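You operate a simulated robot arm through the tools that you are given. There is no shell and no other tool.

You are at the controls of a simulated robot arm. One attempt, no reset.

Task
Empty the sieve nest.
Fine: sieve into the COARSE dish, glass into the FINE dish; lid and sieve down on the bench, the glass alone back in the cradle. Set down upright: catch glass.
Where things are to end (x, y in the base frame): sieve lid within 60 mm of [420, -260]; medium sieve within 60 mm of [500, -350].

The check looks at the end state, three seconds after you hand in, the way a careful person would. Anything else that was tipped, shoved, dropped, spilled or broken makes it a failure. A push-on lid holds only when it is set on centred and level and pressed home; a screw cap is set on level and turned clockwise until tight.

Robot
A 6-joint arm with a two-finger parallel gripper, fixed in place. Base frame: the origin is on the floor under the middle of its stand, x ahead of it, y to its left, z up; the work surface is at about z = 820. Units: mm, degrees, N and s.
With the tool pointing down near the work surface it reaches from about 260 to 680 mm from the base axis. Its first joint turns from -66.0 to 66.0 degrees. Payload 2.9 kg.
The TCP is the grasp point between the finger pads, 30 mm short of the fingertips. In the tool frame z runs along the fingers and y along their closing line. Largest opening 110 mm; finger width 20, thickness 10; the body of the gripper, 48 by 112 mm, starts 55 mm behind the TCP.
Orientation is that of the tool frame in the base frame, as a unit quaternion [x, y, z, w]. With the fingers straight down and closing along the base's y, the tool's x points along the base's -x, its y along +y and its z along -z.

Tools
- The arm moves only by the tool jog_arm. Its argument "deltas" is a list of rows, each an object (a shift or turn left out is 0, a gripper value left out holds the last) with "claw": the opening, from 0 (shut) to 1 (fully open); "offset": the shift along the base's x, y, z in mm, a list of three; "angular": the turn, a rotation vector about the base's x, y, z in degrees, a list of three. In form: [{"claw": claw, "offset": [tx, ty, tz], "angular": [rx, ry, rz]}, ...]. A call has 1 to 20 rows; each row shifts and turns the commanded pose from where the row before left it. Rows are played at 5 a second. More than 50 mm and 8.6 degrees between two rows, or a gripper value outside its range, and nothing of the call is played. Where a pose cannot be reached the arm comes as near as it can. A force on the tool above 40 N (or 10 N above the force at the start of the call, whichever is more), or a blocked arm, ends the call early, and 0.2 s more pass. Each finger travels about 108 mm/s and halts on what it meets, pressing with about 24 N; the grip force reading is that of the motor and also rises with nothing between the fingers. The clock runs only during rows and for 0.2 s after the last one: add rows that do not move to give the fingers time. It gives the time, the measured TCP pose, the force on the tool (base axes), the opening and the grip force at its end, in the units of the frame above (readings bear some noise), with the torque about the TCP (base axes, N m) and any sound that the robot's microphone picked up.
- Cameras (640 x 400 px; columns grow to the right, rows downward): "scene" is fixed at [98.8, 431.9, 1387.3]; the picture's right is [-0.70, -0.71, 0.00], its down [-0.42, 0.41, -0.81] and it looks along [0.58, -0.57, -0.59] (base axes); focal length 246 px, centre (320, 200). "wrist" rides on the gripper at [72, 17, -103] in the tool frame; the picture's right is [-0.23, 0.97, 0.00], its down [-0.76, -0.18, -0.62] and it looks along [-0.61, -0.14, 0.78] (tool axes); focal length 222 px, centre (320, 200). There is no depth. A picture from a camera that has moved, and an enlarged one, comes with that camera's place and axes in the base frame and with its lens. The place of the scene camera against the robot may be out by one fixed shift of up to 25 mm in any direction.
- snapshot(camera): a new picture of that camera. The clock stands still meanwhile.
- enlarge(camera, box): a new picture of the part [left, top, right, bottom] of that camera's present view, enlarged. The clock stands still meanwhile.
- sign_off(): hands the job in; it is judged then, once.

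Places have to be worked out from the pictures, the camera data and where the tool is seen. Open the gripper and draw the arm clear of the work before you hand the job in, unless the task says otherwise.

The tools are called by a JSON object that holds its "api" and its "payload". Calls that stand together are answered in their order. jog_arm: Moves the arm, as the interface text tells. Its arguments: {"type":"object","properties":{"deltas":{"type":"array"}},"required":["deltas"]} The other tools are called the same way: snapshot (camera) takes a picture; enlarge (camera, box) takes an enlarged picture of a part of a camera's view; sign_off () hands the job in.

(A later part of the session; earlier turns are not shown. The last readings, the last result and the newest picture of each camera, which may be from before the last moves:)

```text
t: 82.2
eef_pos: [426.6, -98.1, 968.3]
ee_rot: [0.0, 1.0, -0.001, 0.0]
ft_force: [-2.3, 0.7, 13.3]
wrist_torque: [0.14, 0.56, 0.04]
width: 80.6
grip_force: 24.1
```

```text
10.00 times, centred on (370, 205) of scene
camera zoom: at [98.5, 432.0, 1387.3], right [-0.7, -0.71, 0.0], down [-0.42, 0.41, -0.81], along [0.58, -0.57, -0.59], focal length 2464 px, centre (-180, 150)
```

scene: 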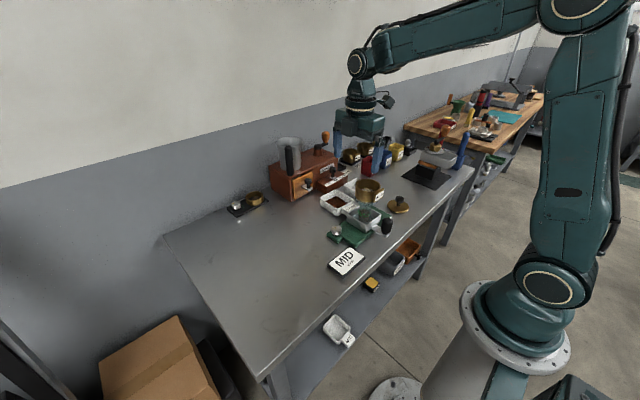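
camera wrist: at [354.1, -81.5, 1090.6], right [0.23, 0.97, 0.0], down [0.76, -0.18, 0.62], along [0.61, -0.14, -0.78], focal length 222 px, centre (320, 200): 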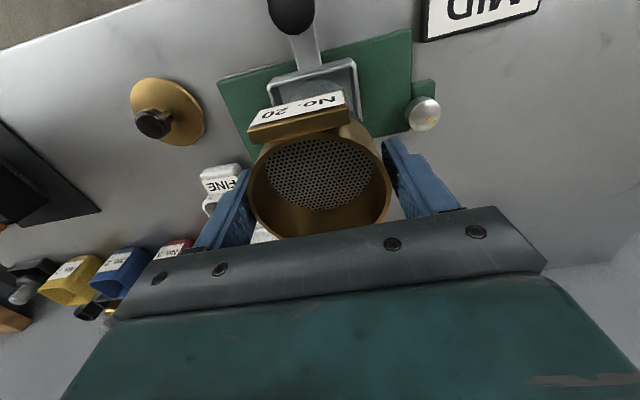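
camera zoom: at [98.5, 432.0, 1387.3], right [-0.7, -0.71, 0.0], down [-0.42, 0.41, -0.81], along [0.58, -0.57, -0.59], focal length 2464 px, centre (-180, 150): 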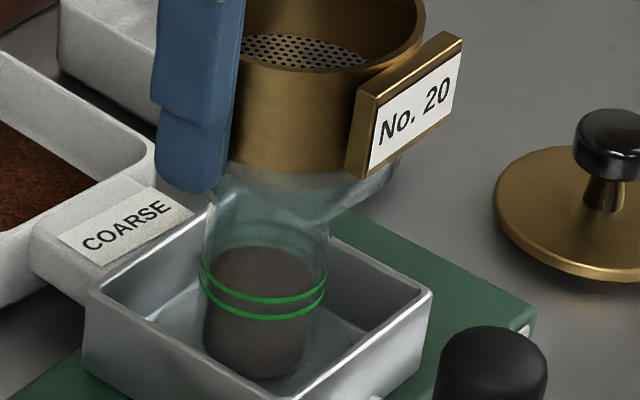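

The cradle has taken the load at 13 N, at about the original height. I ease up slightly, open the fingers in stages, and check that the nest is still upright.

{"api": "jog_arm", "payload": {"deltas": [{"offset": [0, 0, 0.5]}, {"claw": 0.8}, {"claw": 0.9}, {"claw": 1.0}, {}, {}]}}

{"api": "enlarge", "payload": {"camera": "scene", "box": [340, 165, 400, 220]}}

{"api": "snapshot", "payload": {"camera": "wrist"}}

```text
t: 83.6
eef_pos: [425.0, -98.3, 968.9]
ee_rot: [0.0, 1.0, 0.0, -0.001]
ft_force: [0.2, -0.9, 0.3]
wrist_torque: [0.0, 0.03, 0.01]
width: 110.1
grip_force: 0.0
```

```text
7.27 times, centred on (370, 192) of scene
camera zoom: at [98.8, 431.9, 1387.3], right [-0.7, -0.71, 0.0], down [-0.42, 0.41, -0.81], along [0.58, -0.57, -0.59], focal length 1792 px, centre (-44, 254)
```

zoom: 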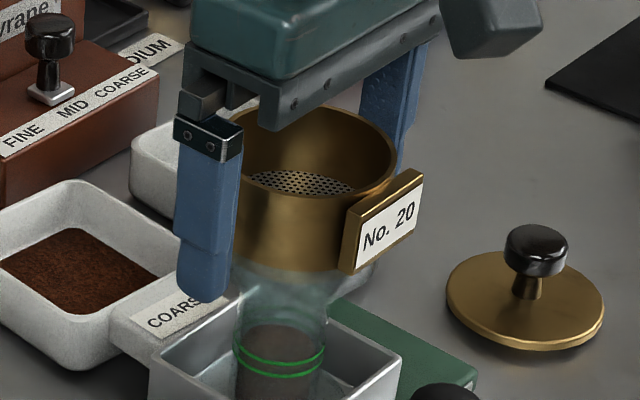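

```text
taken
camera wrist: at [354.2, -80.9, 1071.9], right [0.23, 0.97, 0.0], down [0.76, -0.18, 0.62], along [0.61, -0.14, -0.78], focal length 222 px, centre (320, 200)
```

wrist: 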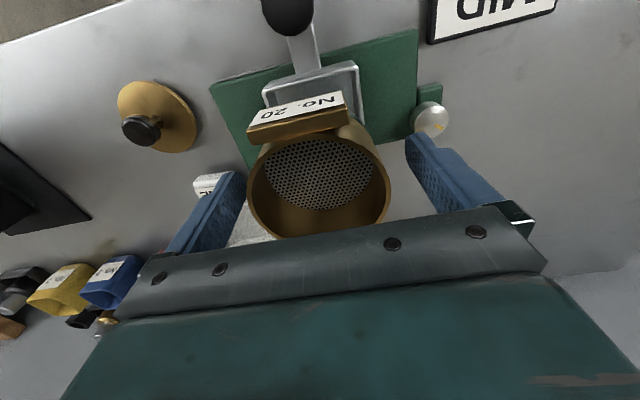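

The nest looks exactly as before. I raise 19 mm so the tips sit at z≈958, on brass only, then close again.

{"api": "jog_arm", "payload": {"deltas": [{"offset": [0.5, 0, 10]}, {"offset": [0, 0, 9]}, {}, {"claw": 0.8}, {"claw": 0.68}, {"claw": 0.0}, {}, {}, {}]}}

{"api": "enlarge", "payload": {"camera": "scene", "box": [340, 165, 400, 220]}}

```text
t: 85.6
eef_pos: [425.8, -98.9, 988.4]
ee_rot: [0.001, 1.0, 0.0, 0.0]
ft_force: [0.6, -0.1, 3.6]
wrist_torque: [0.04, 0.04, -0.03]
width: 80.2
grip_force: 23.8
```

```text
7.27 times, centred on (370, 192) of scene
camera zoom: at [98.7, 431.9, 1387.3], right [-0.7, -0.71, 0.0], down [-0.42, 0.41, -0.81], along [0.58, -0.57, -0.59], focal length 1792 px, centre (-44, 254)
```

zoom: 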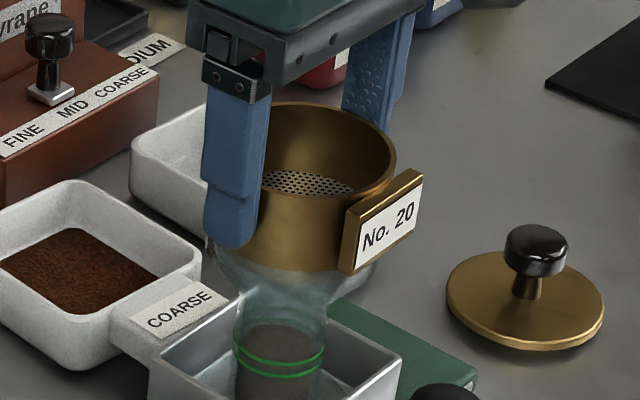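

Width is now 80.2 mm on brass alone. I lift 10 mm and check that the load is only the sieve's weight and the glass stays down.

{"api": "jog_arm", "payload": {"deltas": [{"offset": [0, 0, 2]}, {"offset": [0, 0, 3]}, {"offset": [0, 0, 5]}, {}, {}]}}

{"api": "enlarge", "payload": {"camera": "scene", "box": [340, 165, 400, 220]}}

```text
t: 86.8
eef_pos: [425.8, -99.7, 998.7]
ee_rot: [0.0, 1.0, -0.001, 0.0]
ft_force: [0.6, -0.6, -1.4]
wrist_torque: [0.01, 0.04, -0.01]
width: 80.5
grip_force: 23.8
```

```text
7.27 times, centred on (370, 192) of scene
camera zoom: at [98.8, 431.9, 1387.3], right [-0.7, -0.71, 0.0], down [-0.42, 0.41, -0.81], along [0.58, -0.57, -0.59], focal length 1792 px, centre (-44, 254)
```

zoom: 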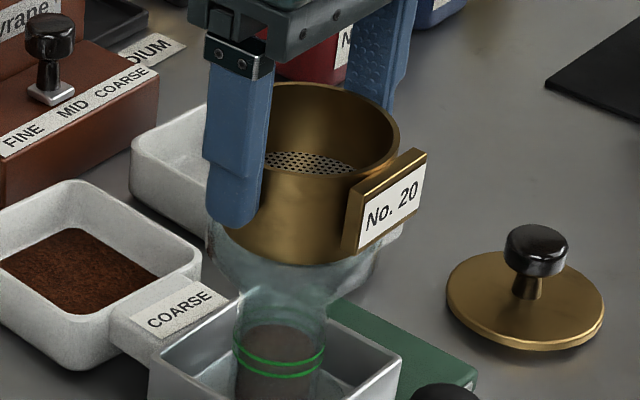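

Only the sieve is lifting now, at 1.4 N, and the glass stays in the cradle. I raise it clear and carry it high over to about (485, -365), stopping well above the bench.

{"api": "jog_arm", "payload": {"deltas": [{"offset": [0, 0, 15]}, {"offset": [0, 0, 20]}, {"offset": [0, 0, 25]}, {"offset": [5, -20, 5]}, {"offset": [9, -35, 0]}, {"offset": [9, -38, 0]}, {"offset": [9, -38, 0]}, {"offset": [9, -38, 0]}, {"offset": [9, -38, 0]}, {"offset": [6, -35, 0]}, {"offset": [3, -24, 0]}, {}, {}]}}

{"api": "snapshot", "payload": {"camera": "wrist"}}

{"api": "snapshot", "payload": {"camera": "scene"}}

```text
t: 89.6
eef_pos: [485.9, -363.7, 1064.2]
ee_rot: [0.0, 1.0, 0.0, -0.001]
ft_force: [0.3, 0.4, -0.7]
wrist_torque: [0.01, 0.03, 0.02]
width: 80.3
grip_force: 24.0
```

```text
taken
camera wrist: at [413.3, -347.4, 1166.8], right [0.23, 0.97, 0.0], down [0.76, -0.18, 0.62], along [0.61, -0.14, -0.78], focal length 222 px, centre (320, 200)
```

wrist: 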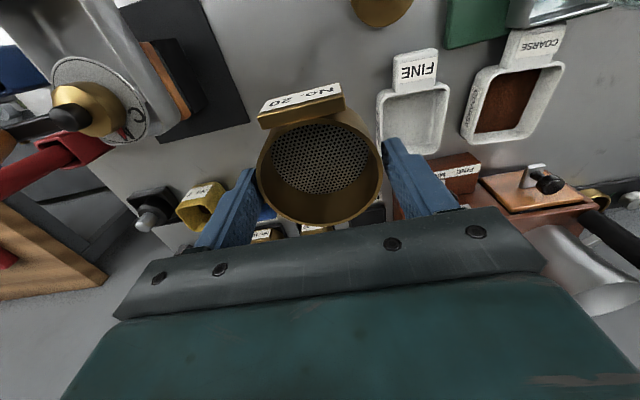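

```text
taken
```

scene: 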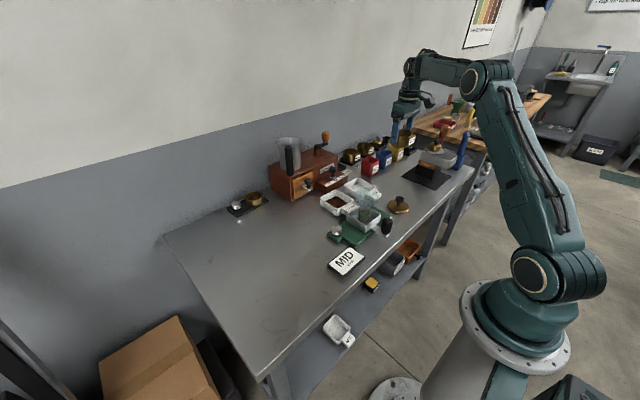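

The spot below is clear: the FINE dish edge is at y≈-290, the mat starts at y≈-480, and the sieve will span y -404 to -324. I descend to about z 897, then continue slowly.

{"api": "jog_arm", "payload": {"deltas": [{"offset": [0, 0, -40]}, {"offset": [0, 0, -40]}, {"offset": [0, 0, -40]}, {"offset": [0, 0, -30]}, {"offset": [0, 0, -15]}, {}]}}

{"api": "snapshot", "payload": {"camera": "wrist"}}

{"api": "enlarge", "payload": {"camera": "scene", "box": [360, 130, 460, 210]}}

```text
t: 91.0
eef_pos: [485.6, -364.3, 896.6]
ee_rot: [0.001, 1.0, 0.0, 0.0]
ft_force: [0.9, 0.1, -1.7]
wrist_torque: [-0.03, 0.0, 0.02]
width: 80.7
grip_force: 23.9
```

```text
taken
camera wrist: at [414.1, -347.5, 1000.0], right [0.23, 0.97, 0.0], down [0.76, -0.18, 0.62], along [0.61, -0.14, -0.78], focal length 222 px, centre (320, 200)
```

wrist: 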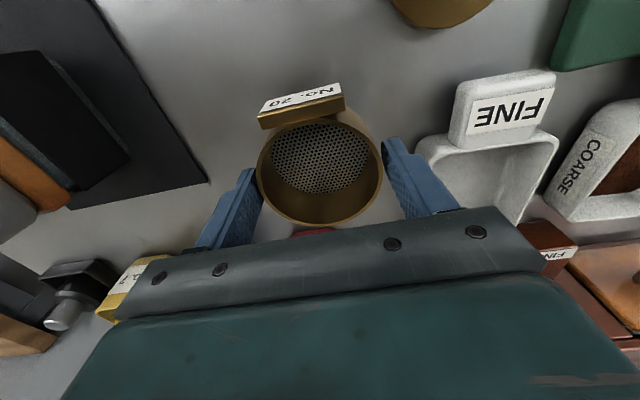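

```text
5.00 times, centred on (410, 170) of scene
camera zoom: at [98.8, 431.9, 1387.3], right [-0.7, -0.71, 0.0], down [-0.42, 0.41, -0.81], along [0.58, -0.57, -0.59], focal length 1232 px, centre (-130, 350)
```

zoom: 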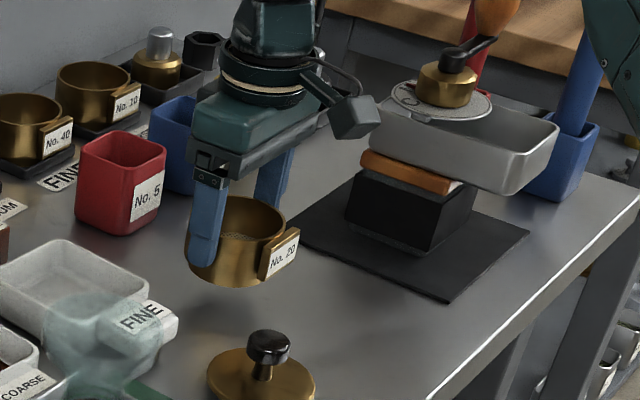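

The sieve hangs level about 15 to 20 mm above the bench with nothing underneath. I lower in small steps, watching the force.

{"api": "jog_arm", "payload": {"deltas": [{"offset": [0, 0, -2]}, {"offset": [0, 0, -2]}, {"offset": [0, 0, -2]}, {"offset": [0, 0, -1]}, {}]}}

{"api": "jog_arm", "payload": {"deltas": [{"offset": [0, 0, -1]}, {"offset": [0, 0, -1]}, {"offset": [0, 0, -1]}, {}]}}

{"api": "enlarge", "payload": {"camera": "scene", "box": [385, 160, 425, 195]}}

```text
t: 92.2
eef_pos: [486.1, -365.0, 890.7]
ee_rot: [0.0, 1.0, 0.0, -0.001]
ft_force: [0.4, 0.3, -1.0]
wrist_torque: [0.01, -0.01, -0.02]
width: 80.6
grip_force: 24.0
```

```text
t: 93.2
eef_pos: [485.2, -364.2, 887.1]
ee_rot: [0.0, 1.0, 0.0, -0.001]
ft_force: [-0.1, 0.2, -1.3]
wrist_torque: [-0.01, 0.01, 0.0]
width: 80.6
grip_force: 24.1
```

```text
11.43 times, centred on (405, 178) of scene
camera zoom: at [98.8, 431.9, 1387.3], right [-0.7, -0.71, 0.0], down [-0.42, 0.41, -0.81], along [0.58, -0.57, -0.59], focal length 2816 px, centre (-651, 457)
```

zoom: 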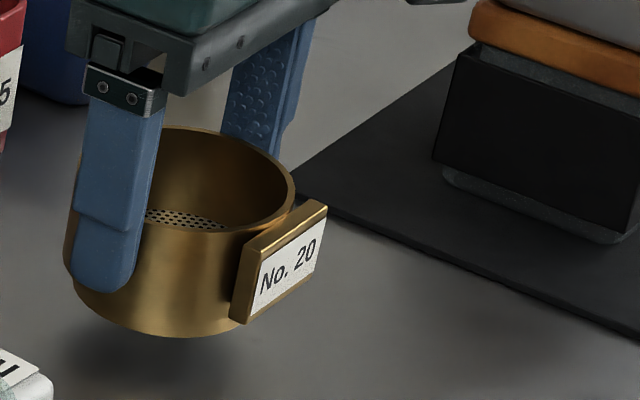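

A shadow gap of roughly 10 mm is still visible. I lower several more millimetres in 1 mm rows, checking the force every few.

{"api": "jog_arm", "payload": {"deltas": [{"offset": [0, 0, -1.5]}, {"offset": [0, 0, -1.5]}, {"offset": [0, 0, -1]}, {}]}}

{"api": "jog_arm", "payload": {"deltas": [{"offset": [0, 0, -1]}, {"offset": [0, 0, -1]}, {"offset": [0, 0, -1]}, {}]}}

{"api": "enlarge", "payload": {"camera": "scene", "box": [385, 165, 425, 200]}}

```text
t: 94.2
eef_pos: [484.5, -364.8, 883.5]
ee_rot: [0.001, 1.0, 0.0, -0.001]
ft_force: [-0.2, -0.4, -0.6]
wrist_torque: [0.04, 0.01, 0.02]
width: 80.5
grip_force: 23.8
```

```text
t: 95.2
eef_pos: [485.5, -364.4, 880.5]
ee_rot: [0.001, 1.0, 0.001, -0.001]
ft_force: [0.0, 0.2, -1.3]
wrist_torque: [-0.01, 0.01, -0.02]
width: 80.4
grip_force: 24.1
```

```text
11.43 times, centred on (405, 182) of scene
camera zoom: at [98.8, 431.9, 1387.3], right [-0.7, -0.71, 0.0], down [-0.42, 0.41, -0.81], along [0.58, -0.57, -0.59], focal length 2816 px, centre (-651, 400)
```

zoom: 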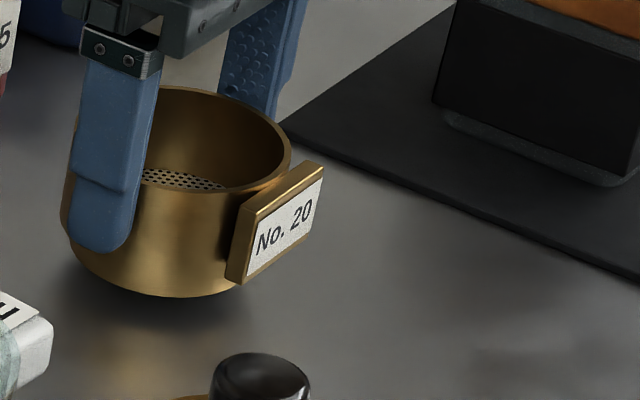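

The gap is closing but there is no contact yet at z 880.5. I keep lowering, one millimetre per row.

{"api": "jog_arm", "payload": {"deltas": [{"offset": [0, 0, -1]}, {"offset": [0, 0, -1]}, {}]}}

{"api": "jog_arm", "payload": {"deltas": [{"offset": [0, 0, -1]}, {"offset": [0, 0, -0.7]}, {}]}}

{"api": "jog_arm", "payload": {"deltas": [{"offset": [0, 0, -0.7]}, {}]}}

```text
t: 96.0
eef_pos: [485.0, -363.1, 878.7]
ee_rot: [0.0, 1.0, 0.0, 0.0]
ft_force: [0.0, -0.4, -1.3]
wrist_torque: [0.0, 0.04, -0.03]
width: 80.4
grip_force: 23.8
```

```text
t: 96.8
eef_pos: [484.6, -364.8, 877.7]
ee_rot: [0.001, 1.0, 0.0, 0.0]
ft_force: [0.5, -0.1, -1.6]
wrist_torque: [0.03, -0.01, 0.03]
width: 80.6
grip_force: 24.1
```

```text
t: 97.4
eef_pos: [484.0, -364.8, 876.3]
ee_rot: [0.0, 1.0, 0.0, 0.0]
ft_force: [-0.1, 0.5, -1.4]
wrist_torque: [0.02, -0.01, -0.01]
width: 80.3
grip_force: 24.0
```

Still hanging at 1.4 N with z 876.3. I continue in sub-millimetre steps.

{"api": "jog_arm", "payload": {"deltas": [{"offset": [0, 0, -0.8]}, {}]}}

{"api": "jog_arm", "payload": {"deltas": [{"offset": [0, 0, -0.8]}, {}]}}

{"api": "jog_arm", "payload": {"deltas": [{"offset": [0, 0, -0.8]}, {}]}}

{"api": "enlarge", "payload": {"camera": "scene", "box": [385, 165, 425, 200]}}

```text
t: 98.0
eef_pos: [484.3, -364.7, 874.7]
ee_rot: [-0.001, 1.0, -0.001, -0.001]
ft_force: [0.2, -0.2, -1.9]
wrist_torque: [-0.03, 0.01, 0.02]
width: 80.5
grip_force: 23.8
```

```text
t: 98.6
eef_pos: [484.8, -365.3, 875.2]
ee_rot: [0.0, 1.0, 0.001, -0.002]
ft_force: [0.0, 0.2, -1.9]
wrist_torque: [0.01, -0.01, 0.02]
width: 80.2
grip_force: 23.2
```

```text
t: 99.2
eef_pos: [486.2, -364.7, 874.2]
ee_rot: [0.0, 1.0, 0.0, -0.001]
ft_force: [0.0, -0.2, -0.4]
wrist_torque: [0.03, -0.02, -0.02]
width: 80.4
grip_force: 24.4
```

```text
11.43 times, centred on (405, 182) of scene
camera zoom: at [98.8, 431.9, 1387.3], right [-0.7, -0.71, 0.0], down [-0.42, 0.41, -0.81], along [0.58, -0.57, -0.59], focal length 2816 px, centre (-651, 400)
```

zoom: 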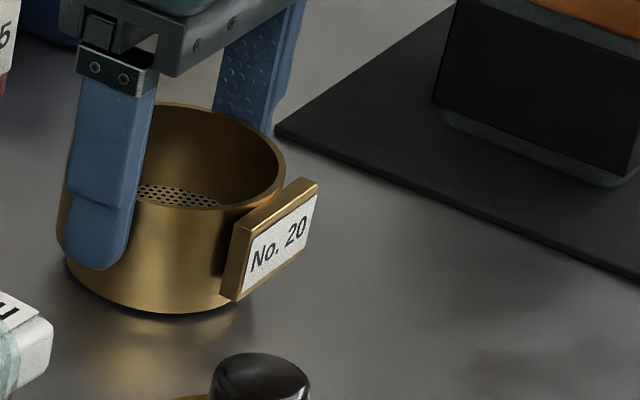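

The sieve is visually at the bench and the hanging load is dropping off. I take one or two more 0.6 mm steps to confirm contact.

{"api": "jog_arm", "payload": {"deltas": [{"offset": [0, 0, -0.6]}, {}]}}

{"api": "jog_arm", "payload": {"deltas": [{"offset": [0, 0, -0.5]}, {}]}}

```text
t: 99.8
eef_pos: [485.3, -364.5, 874.3]
ee_rot: [0.0, 1.0, 0.0, -0.002]
ft_force: [0.4, -0.3, -0.6]
wrist_torque: [-0.02, -0.01, 0.02]
width: 80.5
grip_force: 23.8
```

```text
t: 100.4
eef_pos: [484.4, -364.2, 872.2]
ee_rot: [0.0, 1.0, 0.0, -0.001]
ft_force: [-0.8, 0.5, -1.9]
wrist_torque: [0.01, 0.02, -0.03]
width: 80.4
grip_force: 24.1
```

Force noise is about 1 N and there is no clear contact at z≈873. I continue in 0.6 mm steps.

{"api": "jog_arm", "payload": {"deltas": [{"offset": [0, 0, -0.6]}, {}]}}

{"api": "jog_arm", "payload": {"deltas": [{"offset": [0, 0, -0.6]}, {}]}}

{"api": "jog_arm", "payload": {"deltas": [{"offset": [0, 0, -0.6]}, {}]}}

```text
t: 101.0
eef_pos: [485.8, -364.0, 872.3]
ee_rot: [0.0, 1.0, 0.0, -0.001]
ft_force: [0.4, 0.4, -1.8]
wrist_torque: [-0.03, 0.0, -0.02]
width: 80.3
grip_force: 23.9
```

```text
t: 101.6
eef_pos: [485.2, -364.4, 872.0]
ee_rot: [0.0, 1.0, -0.001, 0.0]
ft_force: [-0.2, 0.1, -1.2]
wrist_torque: [0.0, 0.0, -0.02]
width: 80.6
grip_force: 24.1
```

```text
t: 102.2
eef_pos: [485.1, -363.7, 872.2]
ee_rot: [0.0, 1.0, 0.0, -0.001]
ft_force: [-0.3, 0.3, 0.6]
wrist_torque: [0.08, -0.03, 0.05]
width: 80.4
grip_force: 23.8
```

The force has turned positive, so the bench is starting to carry the sieve. One more 0.4 mm step confirms it, then I open gently.

{"api": "jog_arm", "payload": {"deltas": [{"offset": [0, 0, -0.4]}, {}]}}

{"api": "jog_arm", "payload": {"deltas": [{"claw": 0.78}, {"claw": 0.84}, {"claw": 0.9}, {}, {}]}}

{"api": "enlarge", "payload": {"camera": "scene", "box": [370, 150, 450, 210]}}

{"api": "snapshot", "payload": {"camera": "wrist"}}

```text
t: 102.8
eef_pos: [485.8, -365.5, 872.3]
ee_rot: [0.0, 1.0, 0.0, 0.0]
ft_force: [0.2, -1.9, 3.4]
wrist_torque: [-0.04, 0.05, 0.01]
width: 80.4
grip_force: 24.5
```

```text
t: 104.0
eef_pos: [485.0, -364.3, 871.2]
ee_rot: [0.0, 1.0, 0.0, -0.001]
ft_force: [0.5, -0.6, 0.3]
wrist_torque: [-0.08, 0.01, 0.03]
width: 99.1
grip_force: 0.1
```

```text
6.67 times, centred on (410, 180) of scene
camera zoom: at [98.8, 431.9, 1387.3], right [-0.7, -0.71, 0.0], down [-0.42, 0.41, -0.81], along [0.58, -0.57, -0.59], focal length 1642 px, centre (-280, 333)
```

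zoom: 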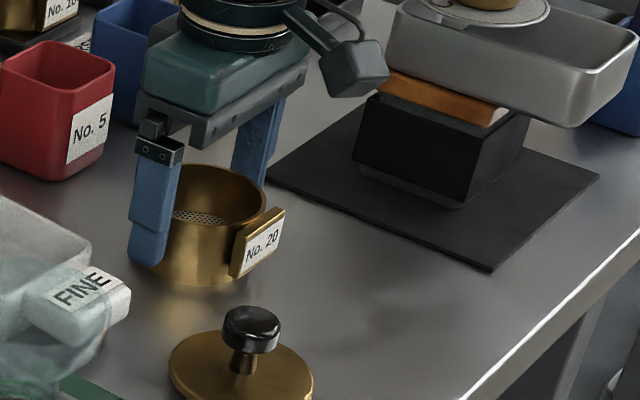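

```text
taken
camera wrist: at [413.6, -346.9, 974.2], right [0.23, 0.97, 0.0], down [0.76, -0.18, 0.62], along [0.61, -0.14, -0.78], focal length 222 px, centre (320, 200)
```

wrist: 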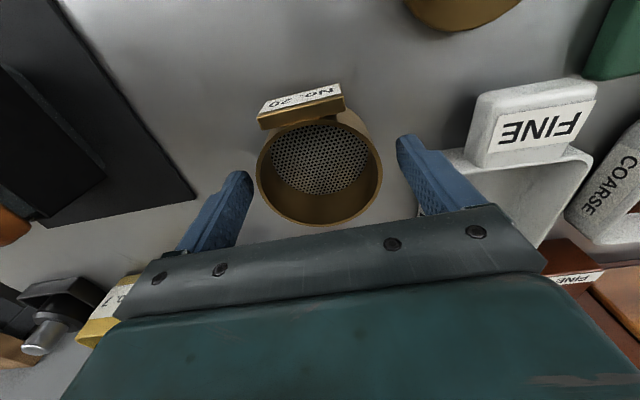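

The sieve stands on the bench at about (485, -365), 21 mm from its target, and is released. I raise straight up and then go over to view the glass.

{"api": "jog_arm", "payload": {"deltas": [{"offset": [0, 0, 10]}, {"offset": [0, 0, 25]}, {"offset": [0, 0, 40]}, {"offset": [0, 0, 45]}, {"offset": [0, 0, 45]}, {"offset": [0, 0, 45]}, {"offset": [0, 0, 25]}, {"claw": 1.0}]}}

{"api": "jog_arm", "payload": {"deltas": [{"offset": [-15, 40, 0]}, {"offset": [-15, 45, 0]}, {"offset": [-15, 45, 0]}, {"offset": [-15, 45, 0]}, {"offset": [-10, 45, 0]}, {"offset": [0, 45, 0]}, {}, {}]}}

{"api": "snapshot", "payload": {"camera": "wrist"}}

{"api": "enlarge", "payload": {"camera": "wrist", "box": [220, 20, 420, 160]}}

{"api": "enlarge", "payload": {"camera": "scene", "box": [340, 175, 400, 230]}}

```text
t: 105.8
eef_pos: [485.4, -365.5, 1106.7]
ee_rot: [0.0, 1.0, 0.0, 0.0]
ft_force: [-0.2, 1.1, -0.6]
wrist_torque: [-0.01, -0.02, 0.03]
width: 110.2
grip_force: 0.1
```

```text
t: 107.6
eef_pos: [415.6, -98.6, 1105.6]
ee_rot: [0.001, 1.0, 0.0, -0.002]
ft_force: [-0.7, -0.4, -0.1]
wrist_torque: [-0.02, 0.0, 0.03]
width: 110.3
grip_force: 0.0
```

```text
taken
camera wrist: at [344.3, -81.6, 1209.0], right [0.23, 0.97, 0.0], down [0.76, -0.18, 0.62], along [0.61, -0.14, -0.78], focal length 222 px, centre (320, 200)
```

wrist: 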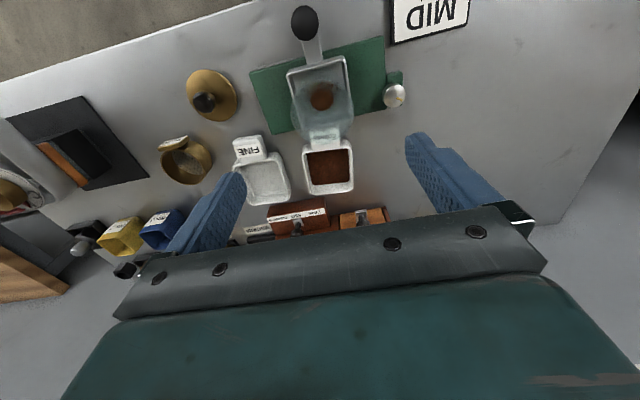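

```text
2.86 times, centred on (320, 90) of wrist
camera zoom: at [344.3, -81.6, 1209.0], right [0.23, 0.97, 0.0], down [0.76, -0.18, 0.62], along [0.61, -0.14, -0.78], focal length 635 px, centre (320, 514)
```

zoom: 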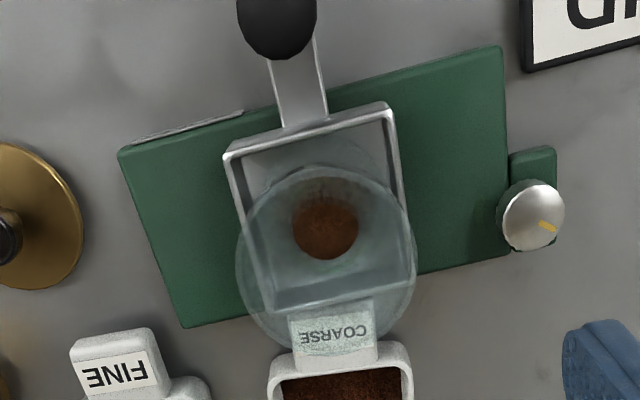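

```text
7.27 times, centred on (370, 202) of scene
camera zoom: at [98.7, 431.9, 1387.3], right [-0.7, -0.71, 0.0], down [-0.42, 0.41, -0.81], along [0.58, -0.57, -0.59], focal length 1792 px, centre (-44, 182)
```

zoom: 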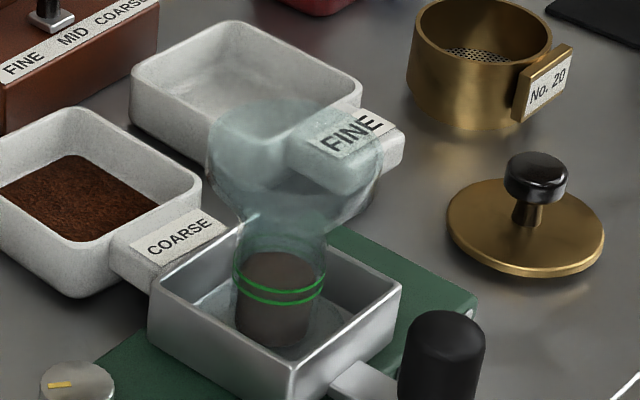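

The glass now stands alone. Its fine grounds surface is at z≈880, the narrow neck runs about z 870 to 894, and the wide bowl is above. Before planning the pour I test in free air how far the last joint turns, by yawing the vertical tool at this height.

{"api": "jog_arm", "payload": {"deltas": [{"offset": [0, 20, 10], "angular": [0, 0, 8]}, {"offset": [0, 20, 0], "angular": [0, 0, 8]}, {"offset": [0, 20, 0], "angular": [0, 0, 8]}, {"offset": [0, 20, 0], "angular": [0, 0, 8]}, {"angular": [0, 0, 8]}, {"angular": [0, 0, 8]}, {"angular": [0, 0, 8]}, {"angular": [0, 0, 8]}, {"angular": [0, 0, 8]}, {"angular": [0, 0, 8]}, {"angular": [0, 0, 8]}, {"angular": [0, 0, 8]}, {"angular": [0, 0, 8]}, {"angular": [0, 0, 8]}, {"angular": [0, 0, 8]}, {"angular": [0, 0, 8]}, {"angular": [0, 0, 8]}, {"angular": [0, 0, 8]}, {"angular": [0, 0, 8]}, {}]}}

{"api": "jog_arm", "payload": {"deltas": [{"angular": [0, 0, 8]}, {"angular": [0, 0, 8]}, {"angular": [0, 0, 8]}, {"angular": [0, 0, 8]}, {"angular": [0, 0, 8]}, {"angular": [0, 0, 8]}, {"angular": [0, 0, 8]}, {}]}}

```text
t: 111.8
eef_pos: [414.9, -19.3, 1116.9]
ee_rot: [0.97, -0.241, 0.001, 0.001]
ft_force: [0.4, -0.1, -0.2]
wrist_torque: [0.01, 0.05, 0.0]
width: 109.9
grip_force: 0.1
```

```text
t: 113.6
eef_pos: [446.2, 54.5, 1193.7]
ee_rot: [0.972, 0.232, -0.012, -0.026]
ft_force: [-0.4, -0.3, 0.7]
wrist_torque: [-0.01, -0.05, 0.02]
width: 110.0
grip_force: 0.2
out of reach, approached as far as the arm can: row 3, 4, 5, 6, 7
```

The limit shows at roughly +170° of roll, and the arm slid to (446, 54, 1194) in free air. So the glass must be poured toward -x, the direction already proven with the sieve. I turn back by 117° to the +90° yaw and read the pose.

{"api": "jog_arm", "payload": {"deltas": [{"angular": [0, 0, -7.8]}, {"angular": [0, 0, -7.8]}, {"angular": [0, 0, -7.8]}, {"angular": [0, 0, -7.8]}, {"angular": [0, 0, -7.8]}, {"angular": [0, 0, -7.8]}, {"angular": [0, 0, -7.8]}, {"angular": [0, 0, -7.8]}, {"angular": [0, 0, -7.8]}, {"angular": [0, 0, -7.8]}, {"angular": [0, 0, -7.8]}, {"angular": [0, 0, -7.8]}, {"angular": [0, 0, -7.8]}, {"angular": [0, 0, -7.8]}, {"angular": [0, 0, -7.8]}, {}]}}

{"api": "snapshot", "payload": {"camera": "wrist"}}

```text
t: 117.0
eef_pos: [446.2, 53.7, 1193.7]
ee_rot: [-0.705, 0.709, -0.013, 0.019]
ft_force: [0.2, -0.3, -0.4]
wrist_torque: [-0.02, -0.02, 0.0]
width: 110.0
grip_force: 0.2
```

```text
taken
camera wrist: at [424.8, -19.1, 1295.0], right [-0.97, 0.23, -0.04], down [0.15, 0.76, 0.64], along [0.18, 0.61, -0.77], focal length 222 px, centre (320, 200)
```

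wrist: 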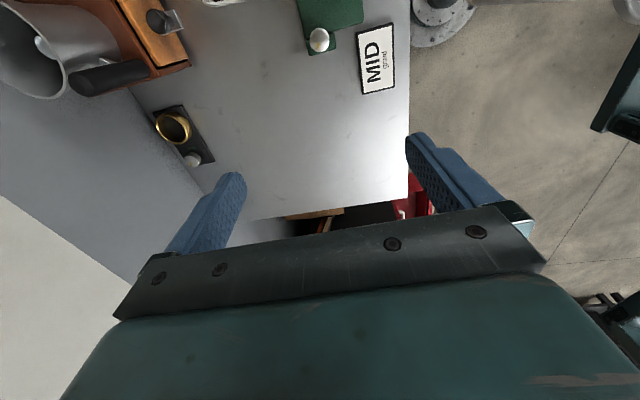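

The tool is back at +90° yaw with about 2.7° of leftover tilt. I apply the computed correction while moving to (425, -22, 1111), the start of the path I used before.

{"api": "jog_arm", "payload": {"deltas": [{"offset": [-5, -20, -20], "angular": [-0.49, 2.59, 0.32]}, {"offset": [-5, -20, -22]}, {"offset": [-5, -20, -22]}, {"offset": [-5.5, -18, -19]}, {}, {}]}}

```text
t: 118.4
eef_pos: [425.4, -24.1, 1109.8]
ee_rot: [0.709, -0.706, 0.0, 0.0]
ft_force: [-0.3, -0.4, 0.1]
wrist_torque: [0.02, 0.01, 0.03]
width: 110.2
grip_force: 0.0
```

The orientation is clean again. I tilt down to the 20° side-approach pose along the path already proven, narrow the fingers to about 90 mm so the outer finger clears the cradle's black handle, and look.

{"api": "jog_arm", "payload": {"deltas": [{"angular": [-7, 0, 0]}, {"angular": [-7, 0, 0]}, {"offset": [0, 0, -10], "angular": [-7, 0, 0]}, {"offset": [0, 0, -20], "angular": [-7, 0, 0]}, {"offset": [0, 0, -20], "angular": [-7, 0, 0]}, {"offset": [0, 0, -20], "angular": [-7, 0, 0]}, {"offset": [0, 0, -20], "angular": [-7, 0, 0]}, {"offset": [0, 0, -20], "angular": [-7, 0, 0]}, {"offset": [0, 0, -20], "angular": [-7, 0, 0]}, {"offset": [0, 0, -15], "angular": [-7, 0, 0]}, {"claw": 0.82}, {}]}}

{"api": "snapshot", "payload": {"camera": "wrist"}}

{"api": "enlarge", "payload": {"camera": "wrist", "box": [220, 80, 440, 240]}}

```text
t: 121.0
eef_pos: [425.0, -25.5, 965.7]
ee_rot: [0.579, -0.579, 0.405, 0.407]
ft_force: [0.0, -0.6, -0.5]
wrist_torque: [-0.01, 0.01, 0.0]
width: 90.1
grip_force: 0.1
```

```text
taken
camera wrist: at [409.6, 48.3, 1068.3], right [-0.97, 0.08, -0.21], down [0.17, 0.85, -0.5], along [0.14, -0.53, -0.84], focal length 222 px, centre (320, 200)
```

wrist: 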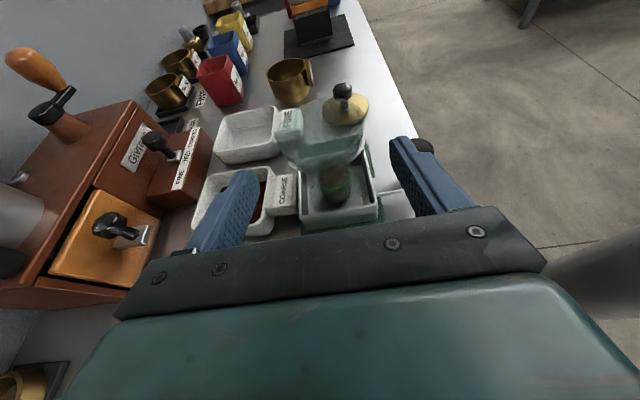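

```text
2.50 times, centred on (330, 160) of wrist
camera zoom: at [409.6, 48.3, 1068.3], right [-0.97, 0.08, -0.21], down [0.17, 0.85, -0.5], along [0.14, -0.53, -0.84], focal length 555 px, centre (295, 300)
```

zoom: 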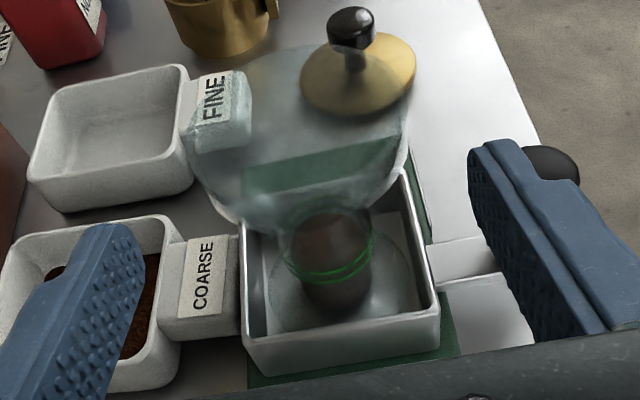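

The neck is 37 mm wide at x≈427, the tray wall top is at z≈871, and the green rings sit at about 872 and 883. I plan to grip the neck at z≈882 near the fingertips, with the TCP at (427, -82, 888) so the bowl clears the palm. First I drop to the pre-grasp point, backed off along the tool axis.

{"api": "jog_arm", "payload": {"deltas": [{"offset": [1, 0, -15]}, {"offset": [1, 0, -15]}, {"offset": [0, 0, -15]}, {"offset": [0, 0, -12]}, {}, {}]}}

{"api": "snapshot", "payload": {"camera": "wrist"}}

{"api": "enlarge", "payload": {"camera": "scene", "box": [310, 160, 410, 240]}}

```text
t: 122.4
eef_pos: [428.5, -24.7, 906.7]
ee_rot: [0.579, -0.579, 0.404, 0.407]
ft_force: [-0.7, 0.2, -0.3]
wrist_torque: [0.03, 0.01, 0.02]
width: 90.0
grip_force: 0.0
```

```text
taken
camera wrist: at [411.4, 48.3, 1011.2], right [-0.97, 0.08, -0.21], down [0.17, 0.85, -0.5], along [0.14, -0.53, -0.84], focal length 222 px, centre (320, 200)
```

wrist: 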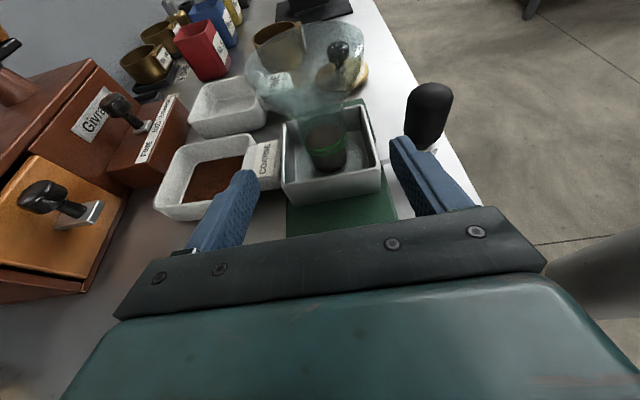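

```text
5.00 times, centred on (360, 200) of scene
camera zoom: at [98.8, 431.9, 1387.3], right [-0.7, -0.71, 0.0], down [-0.42, 0.41, -0.81], along [0.58, -0.57, -0.59], focal length 1232 px, centre (120, 200)
```

zoom: 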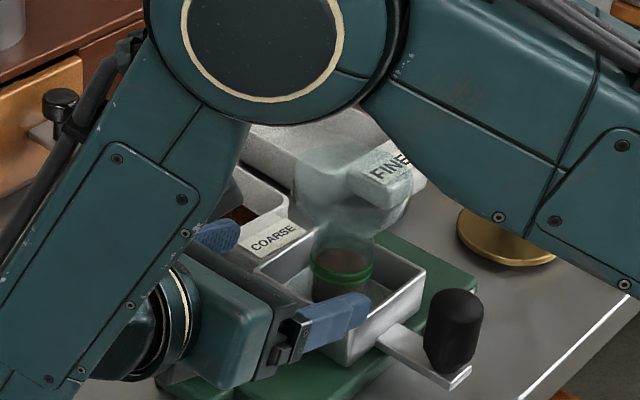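

The pose is good, and the fingers are level with the neck and well clear. I zoom in on the glass profile before moving in.

{"api": "enlarge", "payload": {"camera": "wrist", "box": [220, 10, 460, 220]}}

```text
1.90 times, centred on (340, 115) of wrist
camera zoom: at [411.4, 48.3, 1011.2], right [-0.97, 0.08, -0.21], down [0.17, 0.85, -0.5], along [0.14, -0.53, -0.84], focal length 423 px, centre (282, 362)
```

zoom: 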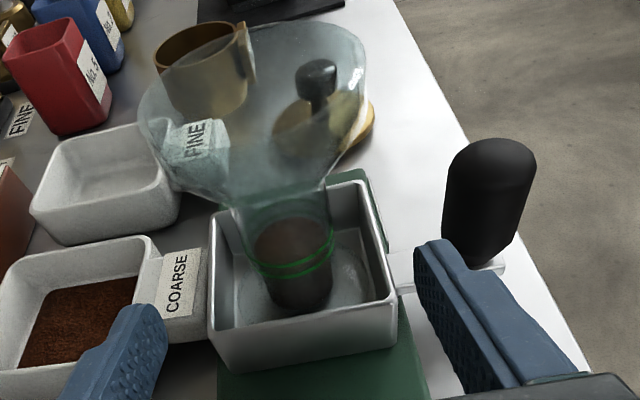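

The neck runs up to z≈905 and is centred at x≈425 to 426, so I aim for the TCP at (426, -82, 892), gripping at z≈886. I advance in small rows with the fingers 90 mm apart.

{"api": "jog_arm", "payload": {"deltas": [{"offset": [-2.2, -8, -1]}, {"offset": [0, -10, -2.5]}, {"offset": [0, -10, -3]}, {"offset": [0, -10, -3]}, {"offset": [0, -10, -3]}, {}]}}

{"api": "snapshot", "payload": {"camera": "wrist"}}

{"api": "enlarge", "payload": {"camera": "scene", "box": [330, 170, 410, 235]}}

```text
t: 123.8
eef_pos: [425.8, -72.7, 896.6]
ee_rot: [0.581, -0.578, 0.406, 0.406]
ft_force: [0.5, 0.7, 0.4]
wrist_torque: [-0.01, 0.02, -0.01]
width: 90.2
grip_force: 0.0
```

```text
taken
camera wrist: at [409.4, 0.2, 999.1], right [-0.97, 0.08, -0.21], down [0.17, 0.85, -0.5], along [0.14, -0.53, -0.84], focal length 222 px, centre (320, 200)
```

wrist: 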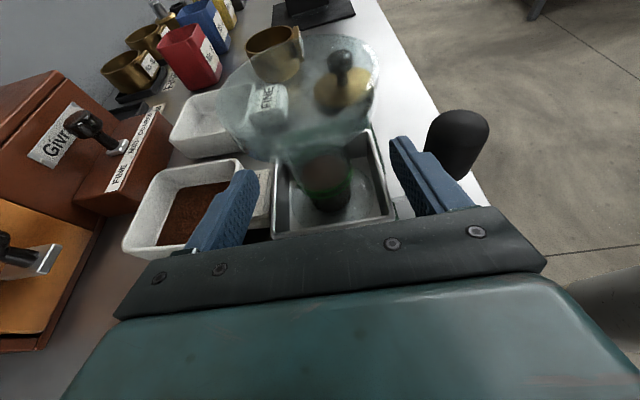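

```text
6.15 times, centred on (370, 202) of scene
camera zoom: at [98.8, 431.9, 1387.3], right [-0.7, -0.71, 0.0], down [-0.42, 0.41, -0.81], along [0.58, -0.57, -0.59], focal length 1516 px, centre (12, 185)
```

zoom: 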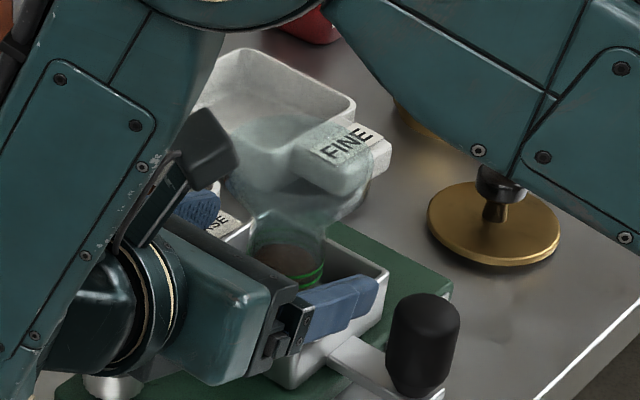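

Everything is clear at y≈-72, with no force. I make the final 10 mm to the grip point, then close slowly in stages on the neck.

{"api": "jog_arm", "payload": {"deltas": [{"offset": [0, -5, -2]}, {"offset": [0, -5, -2]}, {}, {}]}}

{"api": "jog_arm", "payload": {"deltas": [{"claw": 0.65}, {"claw": 0.5}, {"claw": 0.42}, {}, {}]}}

{"api": "enlarge", "payload": {"camera": "wrist", "box": [180, 10, 460, 230]}}

{"api": "enlarge", "payload": {"camera": "scene", "box": [330, 170, 410, 235]}}

```text
t: 124.8
eef_pos: [424.6, -83.2, 891.5]
ee_rot: [0.581, -0.578, 0.405, 0.406]
ft_force: [-0.7, -0.6, -0.2]
wrist_torque: [-0.01, 0.01, -0.01]
width: 90.1
grip_force: 0.1
```

```text
t: 126.0
eef_pos: [425.1, -82.5, 892.4]
ee_rot: [0.581, -0.578, 0.405, 0.406]
ft_force: [0.0, -0.3, -0.7]
wrist_torque: [0.01, -0.02, 0.0]
width: 46.3
grip_force: 0.0
```

```text
1.82 times, centred on (320, 120) of wrist
camera zoom: at [409.4, -9.7, 995.2], right [-0.97, 0.08, -0.21], down [0.17, 0.85, -0.5], along [0.14, -0.53, -0.84], focal length 404 px, centre (320, 346)
```

zoom: 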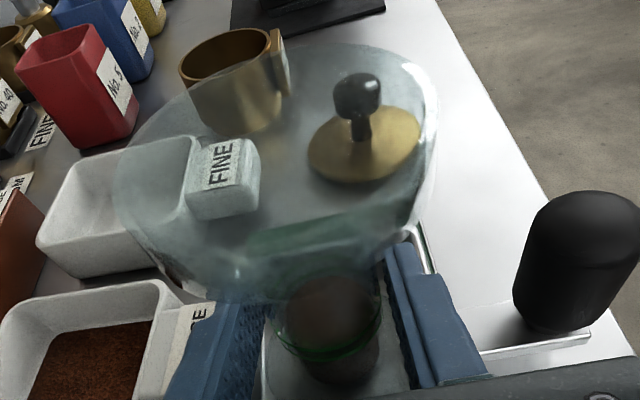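

```text
6.15 times, centred on (370, 202) of scene
camera zoom: at [98.8, 431.9, 1387.3], right [-0.7, -0.71, 0.0], down [-0.42, 0.41, -0.81], along [0.58, -0.57, -0.59], focal length 1516 px, centre (12, 185)
```

zoom: 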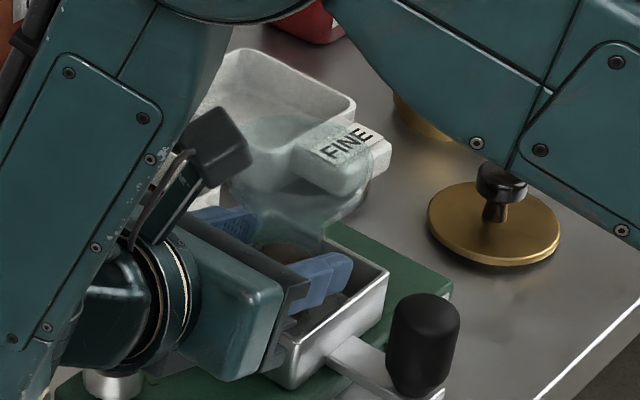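

The neck sits centred between the fingers at a 46 mm opening. I close fully and check width, force and the glass's position.

{"api": "jog_arm", "payload": {"deltas": [{"claw": 0.37}, {"claw": 0.0}, {}, {}, {}]}}

{"api": "enlarge", "payload": {"camera": "wrist", "box": [180, 10, 460, 230]}}

{"api": "enlarge", "payload": {"camera": "scene", "box": [330, 170, 410, 235]}}

```text
t: 127.2
eef_pos: [425.8, -82.9, 891.4]
ee_rot: [0.581, -0.578, 0.406, 0.405]
ft_force: [0.1, 0.1, 0.4]
wrist_torque: [0.02, -0.06, -0.04]
width: 37.9
grip_force: 23.9
```

```text
1.82 times, centred on (320, 120) of wrist
camera zoom: at [409.4, -9.7, 995.2], right [-0.97, 0.08, -0.21], down [0.17, 0.85, -0.5], along [0.14, -0.53, -0.84], focal length 404 px, centre (320, 346)
```

zoom: 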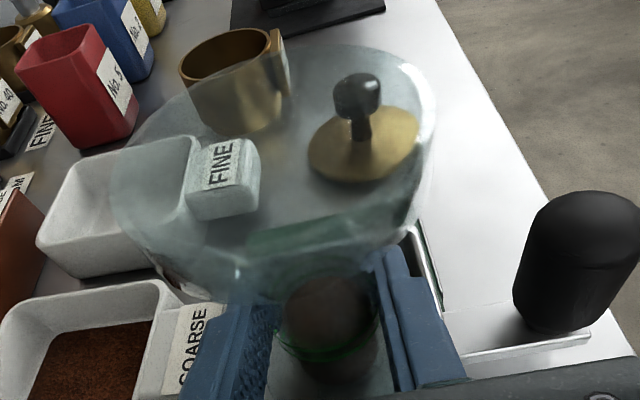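

```text
6.15 times, centred on (370, 202) of scene
camera zoom: at [98.7, 431.9, 1387.3], right [-0.7, -0.71, 0.0], down [-0.42, 0.41, -0.81], along [0.58, -0.57, -0.59], focal length 1516 px, centre (12, 185)
```

zoom: 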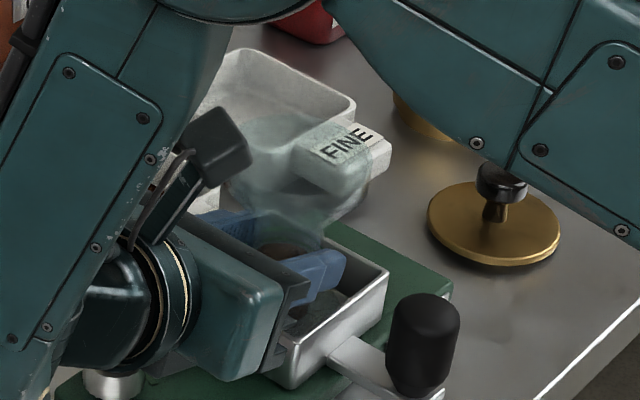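

I hold the neck at 37.9 mm with 24 N, and the glass has not moved. I note this camera pose (409.4, -9.7, 995.2) for the return, and lift slowly straight up.

{"api": "jog_arm", "payload": {"deltas": [{"offset": [0, 0, 2]}, {"offset": [0, 0, 3]}, {"offset": [0, 0, 5]}, {"offset": [0, 0, 6]}, {}]}}

{"api": "enlarge", "payload": {"camera": "wrist", "box": [180, 10, 460, 230]}}

{"api": "enlarge", "payload": {"camera": "scene", "box": [330, 170, 410, 235]}}

```text
t: 128.4
eef_pos: [425.8, -82.3, 907.8]
ee_rot: [0.58, -0.578, 0.405, 0.406]
ft_force: [0.9, -0.2, -2.8]
wrist_torque: [0.02, 0.0, -0.03]
width: 37.7
grip_force: 23.3
```

```text
1.82 times, centred on (320, 120) of wrist
camera zoom: at [409.3, -9.6, 1011.2], right [-0.97, 0.08, -0.21], down [0.17, 0.85, -0.5], along [0.14, -0.53, -0.84], focal length 404 px, centre (320, 346)
```

zoom: 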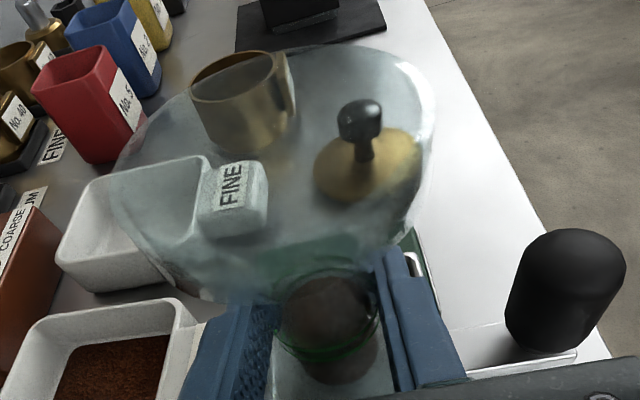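

```text
6.15 times, centred on (370, 202) of scene
camera zoom: at [98.8, 431.9, 1387.3], right [-0.7, -0.71, 0.0], down [-0.42, 0.41, -0.81], along [0.58, -0.57, -0.59], focal length 1516 px, centre (12, 185)
```

zoom: 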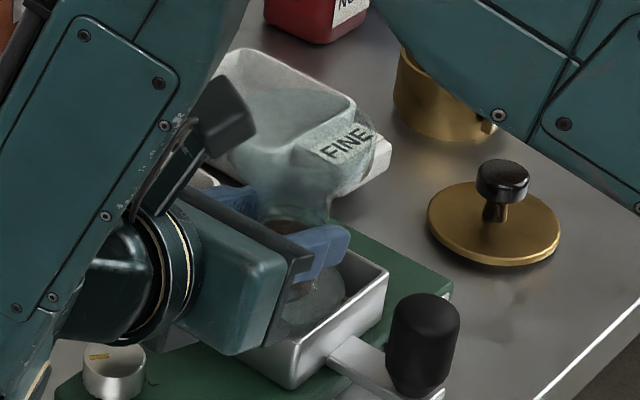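

The glass hangs upright at 2.8 N and nothing has slipped. I raise it well clear of the cradle first.

{"api": "jog_arm", "payload": {"deltas": [{"offset": [0, 0, 10]}, {"offset": [0, 0, 14]}, {"offset": [0, 0, 14]}, {"offset": [0, 0, 12]}, {}]}}

{"api": "jog_arm", "payload": {"deltas": [{"offset": [10, -8, 0], "angular": [0, 0, 2.5]}, {"offset": [13, -10, 0], "angular": [0, 0, 2.5]}, {"offset": [13, -10, 0], "angular": [0, 0, 2.5]}, {"offset": [13, -10, 0], "angular": [0, 0, 2.5]}, {"offset": [13, -10, 0], "angular": [0, 0, 2.5]}, {"offset": [13, -10, 0], "angular": [0, 0, 2.5]}, {}, {}]}}

{"api": "snapshot", "payload": {"camera": "wrist"}}

{"api": "enlarge", "payload": {"camera": "scene", "box": [290, 130, 430, 240]}}

```text
t: 129.6
eef_pos: [424.1, -82.2, 958.7]
ee_rot: [0.58, -0.579, 0.404, 0.406]
ft_force: [0.9, -0.2, -4.0]
wrist_torque: [0.05, -0.01, -0.02]
width: 37.7
grip_force: 24.0
```

```text
t: 131.4
eef_pos: [500.1, -140.7, 957.5]
ee_rot: [0.651, -0.497, 0.455, 0.349]
ft_force: [0.8, -0.1, -3.4]
wrist_torque: [0.05, 0.0, 0.0]
width: 37.6
grip_force: 23.5
```

```text
taken
camera wrist: at [466.5, -74.0, 1060.5], right [-0.96, -0.18, -0.21], down [-0.05, 0.86, -0.5], along [0.27, -0.47, -0.84], focal length 222 px, centre (320, 200)
```

wrist: 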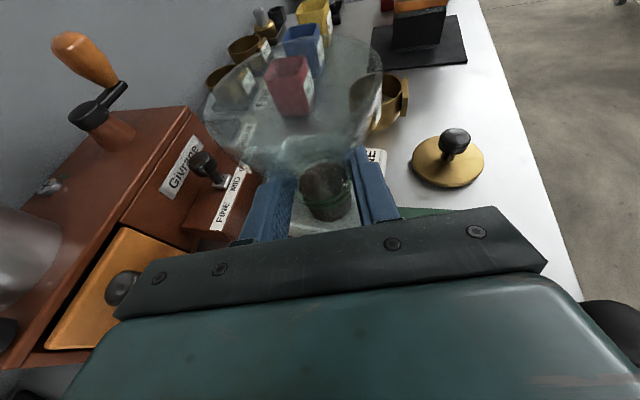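

```text
3.64 times, centred on (360, 185) of scene
camera zoom: at [98.8, 431.9, 1387.3], right [-0.7, -0.71, 0.0], down [-0.42, 0.41, -0.81], along [0.58, -0.57, -0.59], focal length 896 px, centre (174, 254)
```

zoom: 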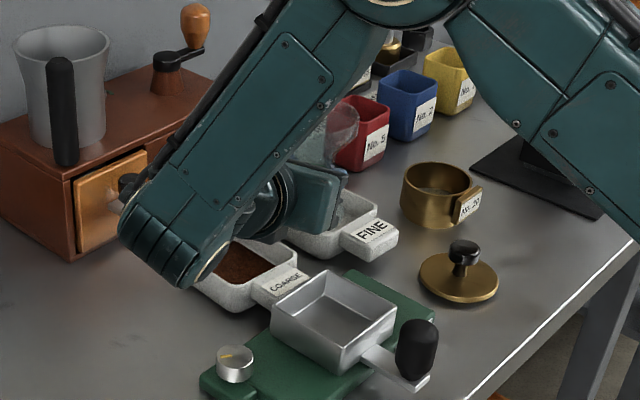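

The arm tracks perfectly and the glass is upright. I continue to about (578, -198, 957) with another 15° of yaw, staying clear of the grinder.

{"api": "jog_arm", "payload": {"deltas": [{"offset": [13, -9, 0], "angular": [0, 0, 2.5]}, {"offset": [13, -10, 0], "angular": [0, 0, 2.5]}, {"offset": [13, -10, 0], "angular": [0, 0, 2.5]}, {"offset": [13, -10, 0], "angular": [0, 0, 2.5]}, {"offset": [13, -10, 0], "angular": [0, 0, 2.5]}, {"offset": [13, -9, 0], "angular": [0, 0, 2.5]}, {}, {}]}}

{"api": "snapshot", "payload": {"camera": "wrist"}}

{"api": "snapshot", "payload": {"camera": "scene"}}

```text
t: 133.2
eef_pos: [578.6, -198.0, 957.2]
ee_rot: [0.711, -0.408, 0.497, 0.287]
ft_force: [0.0, 0.9, -3.8]
wrist_torque: [0.06, 0.04, 0.01]
width: 37.6
grip_force: 24.3
```

```text
taken
camera wrist: at [527.9, -143.5, 1060.6], right [-0.88, -0.42, -0.21], down [-0.27, 0.82, -0.5], along [0.38, -0.39, -0.84], focal length 222 px, centre (320, 200)
```

wrist: 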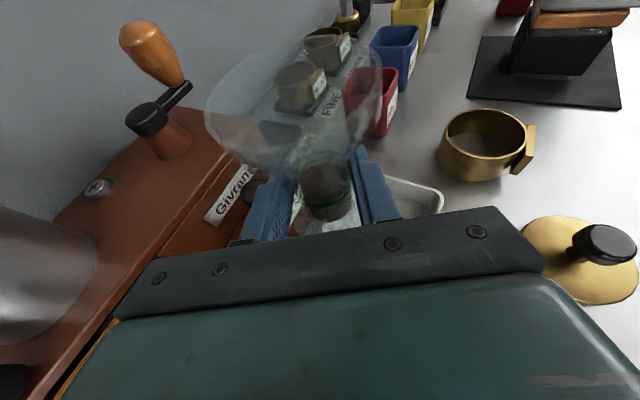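

```text
taken
```

scene: 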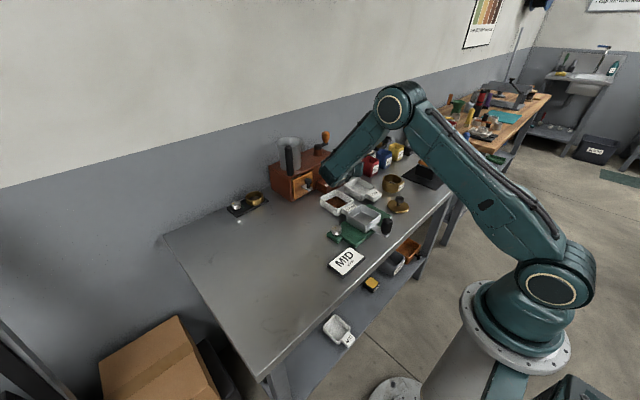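

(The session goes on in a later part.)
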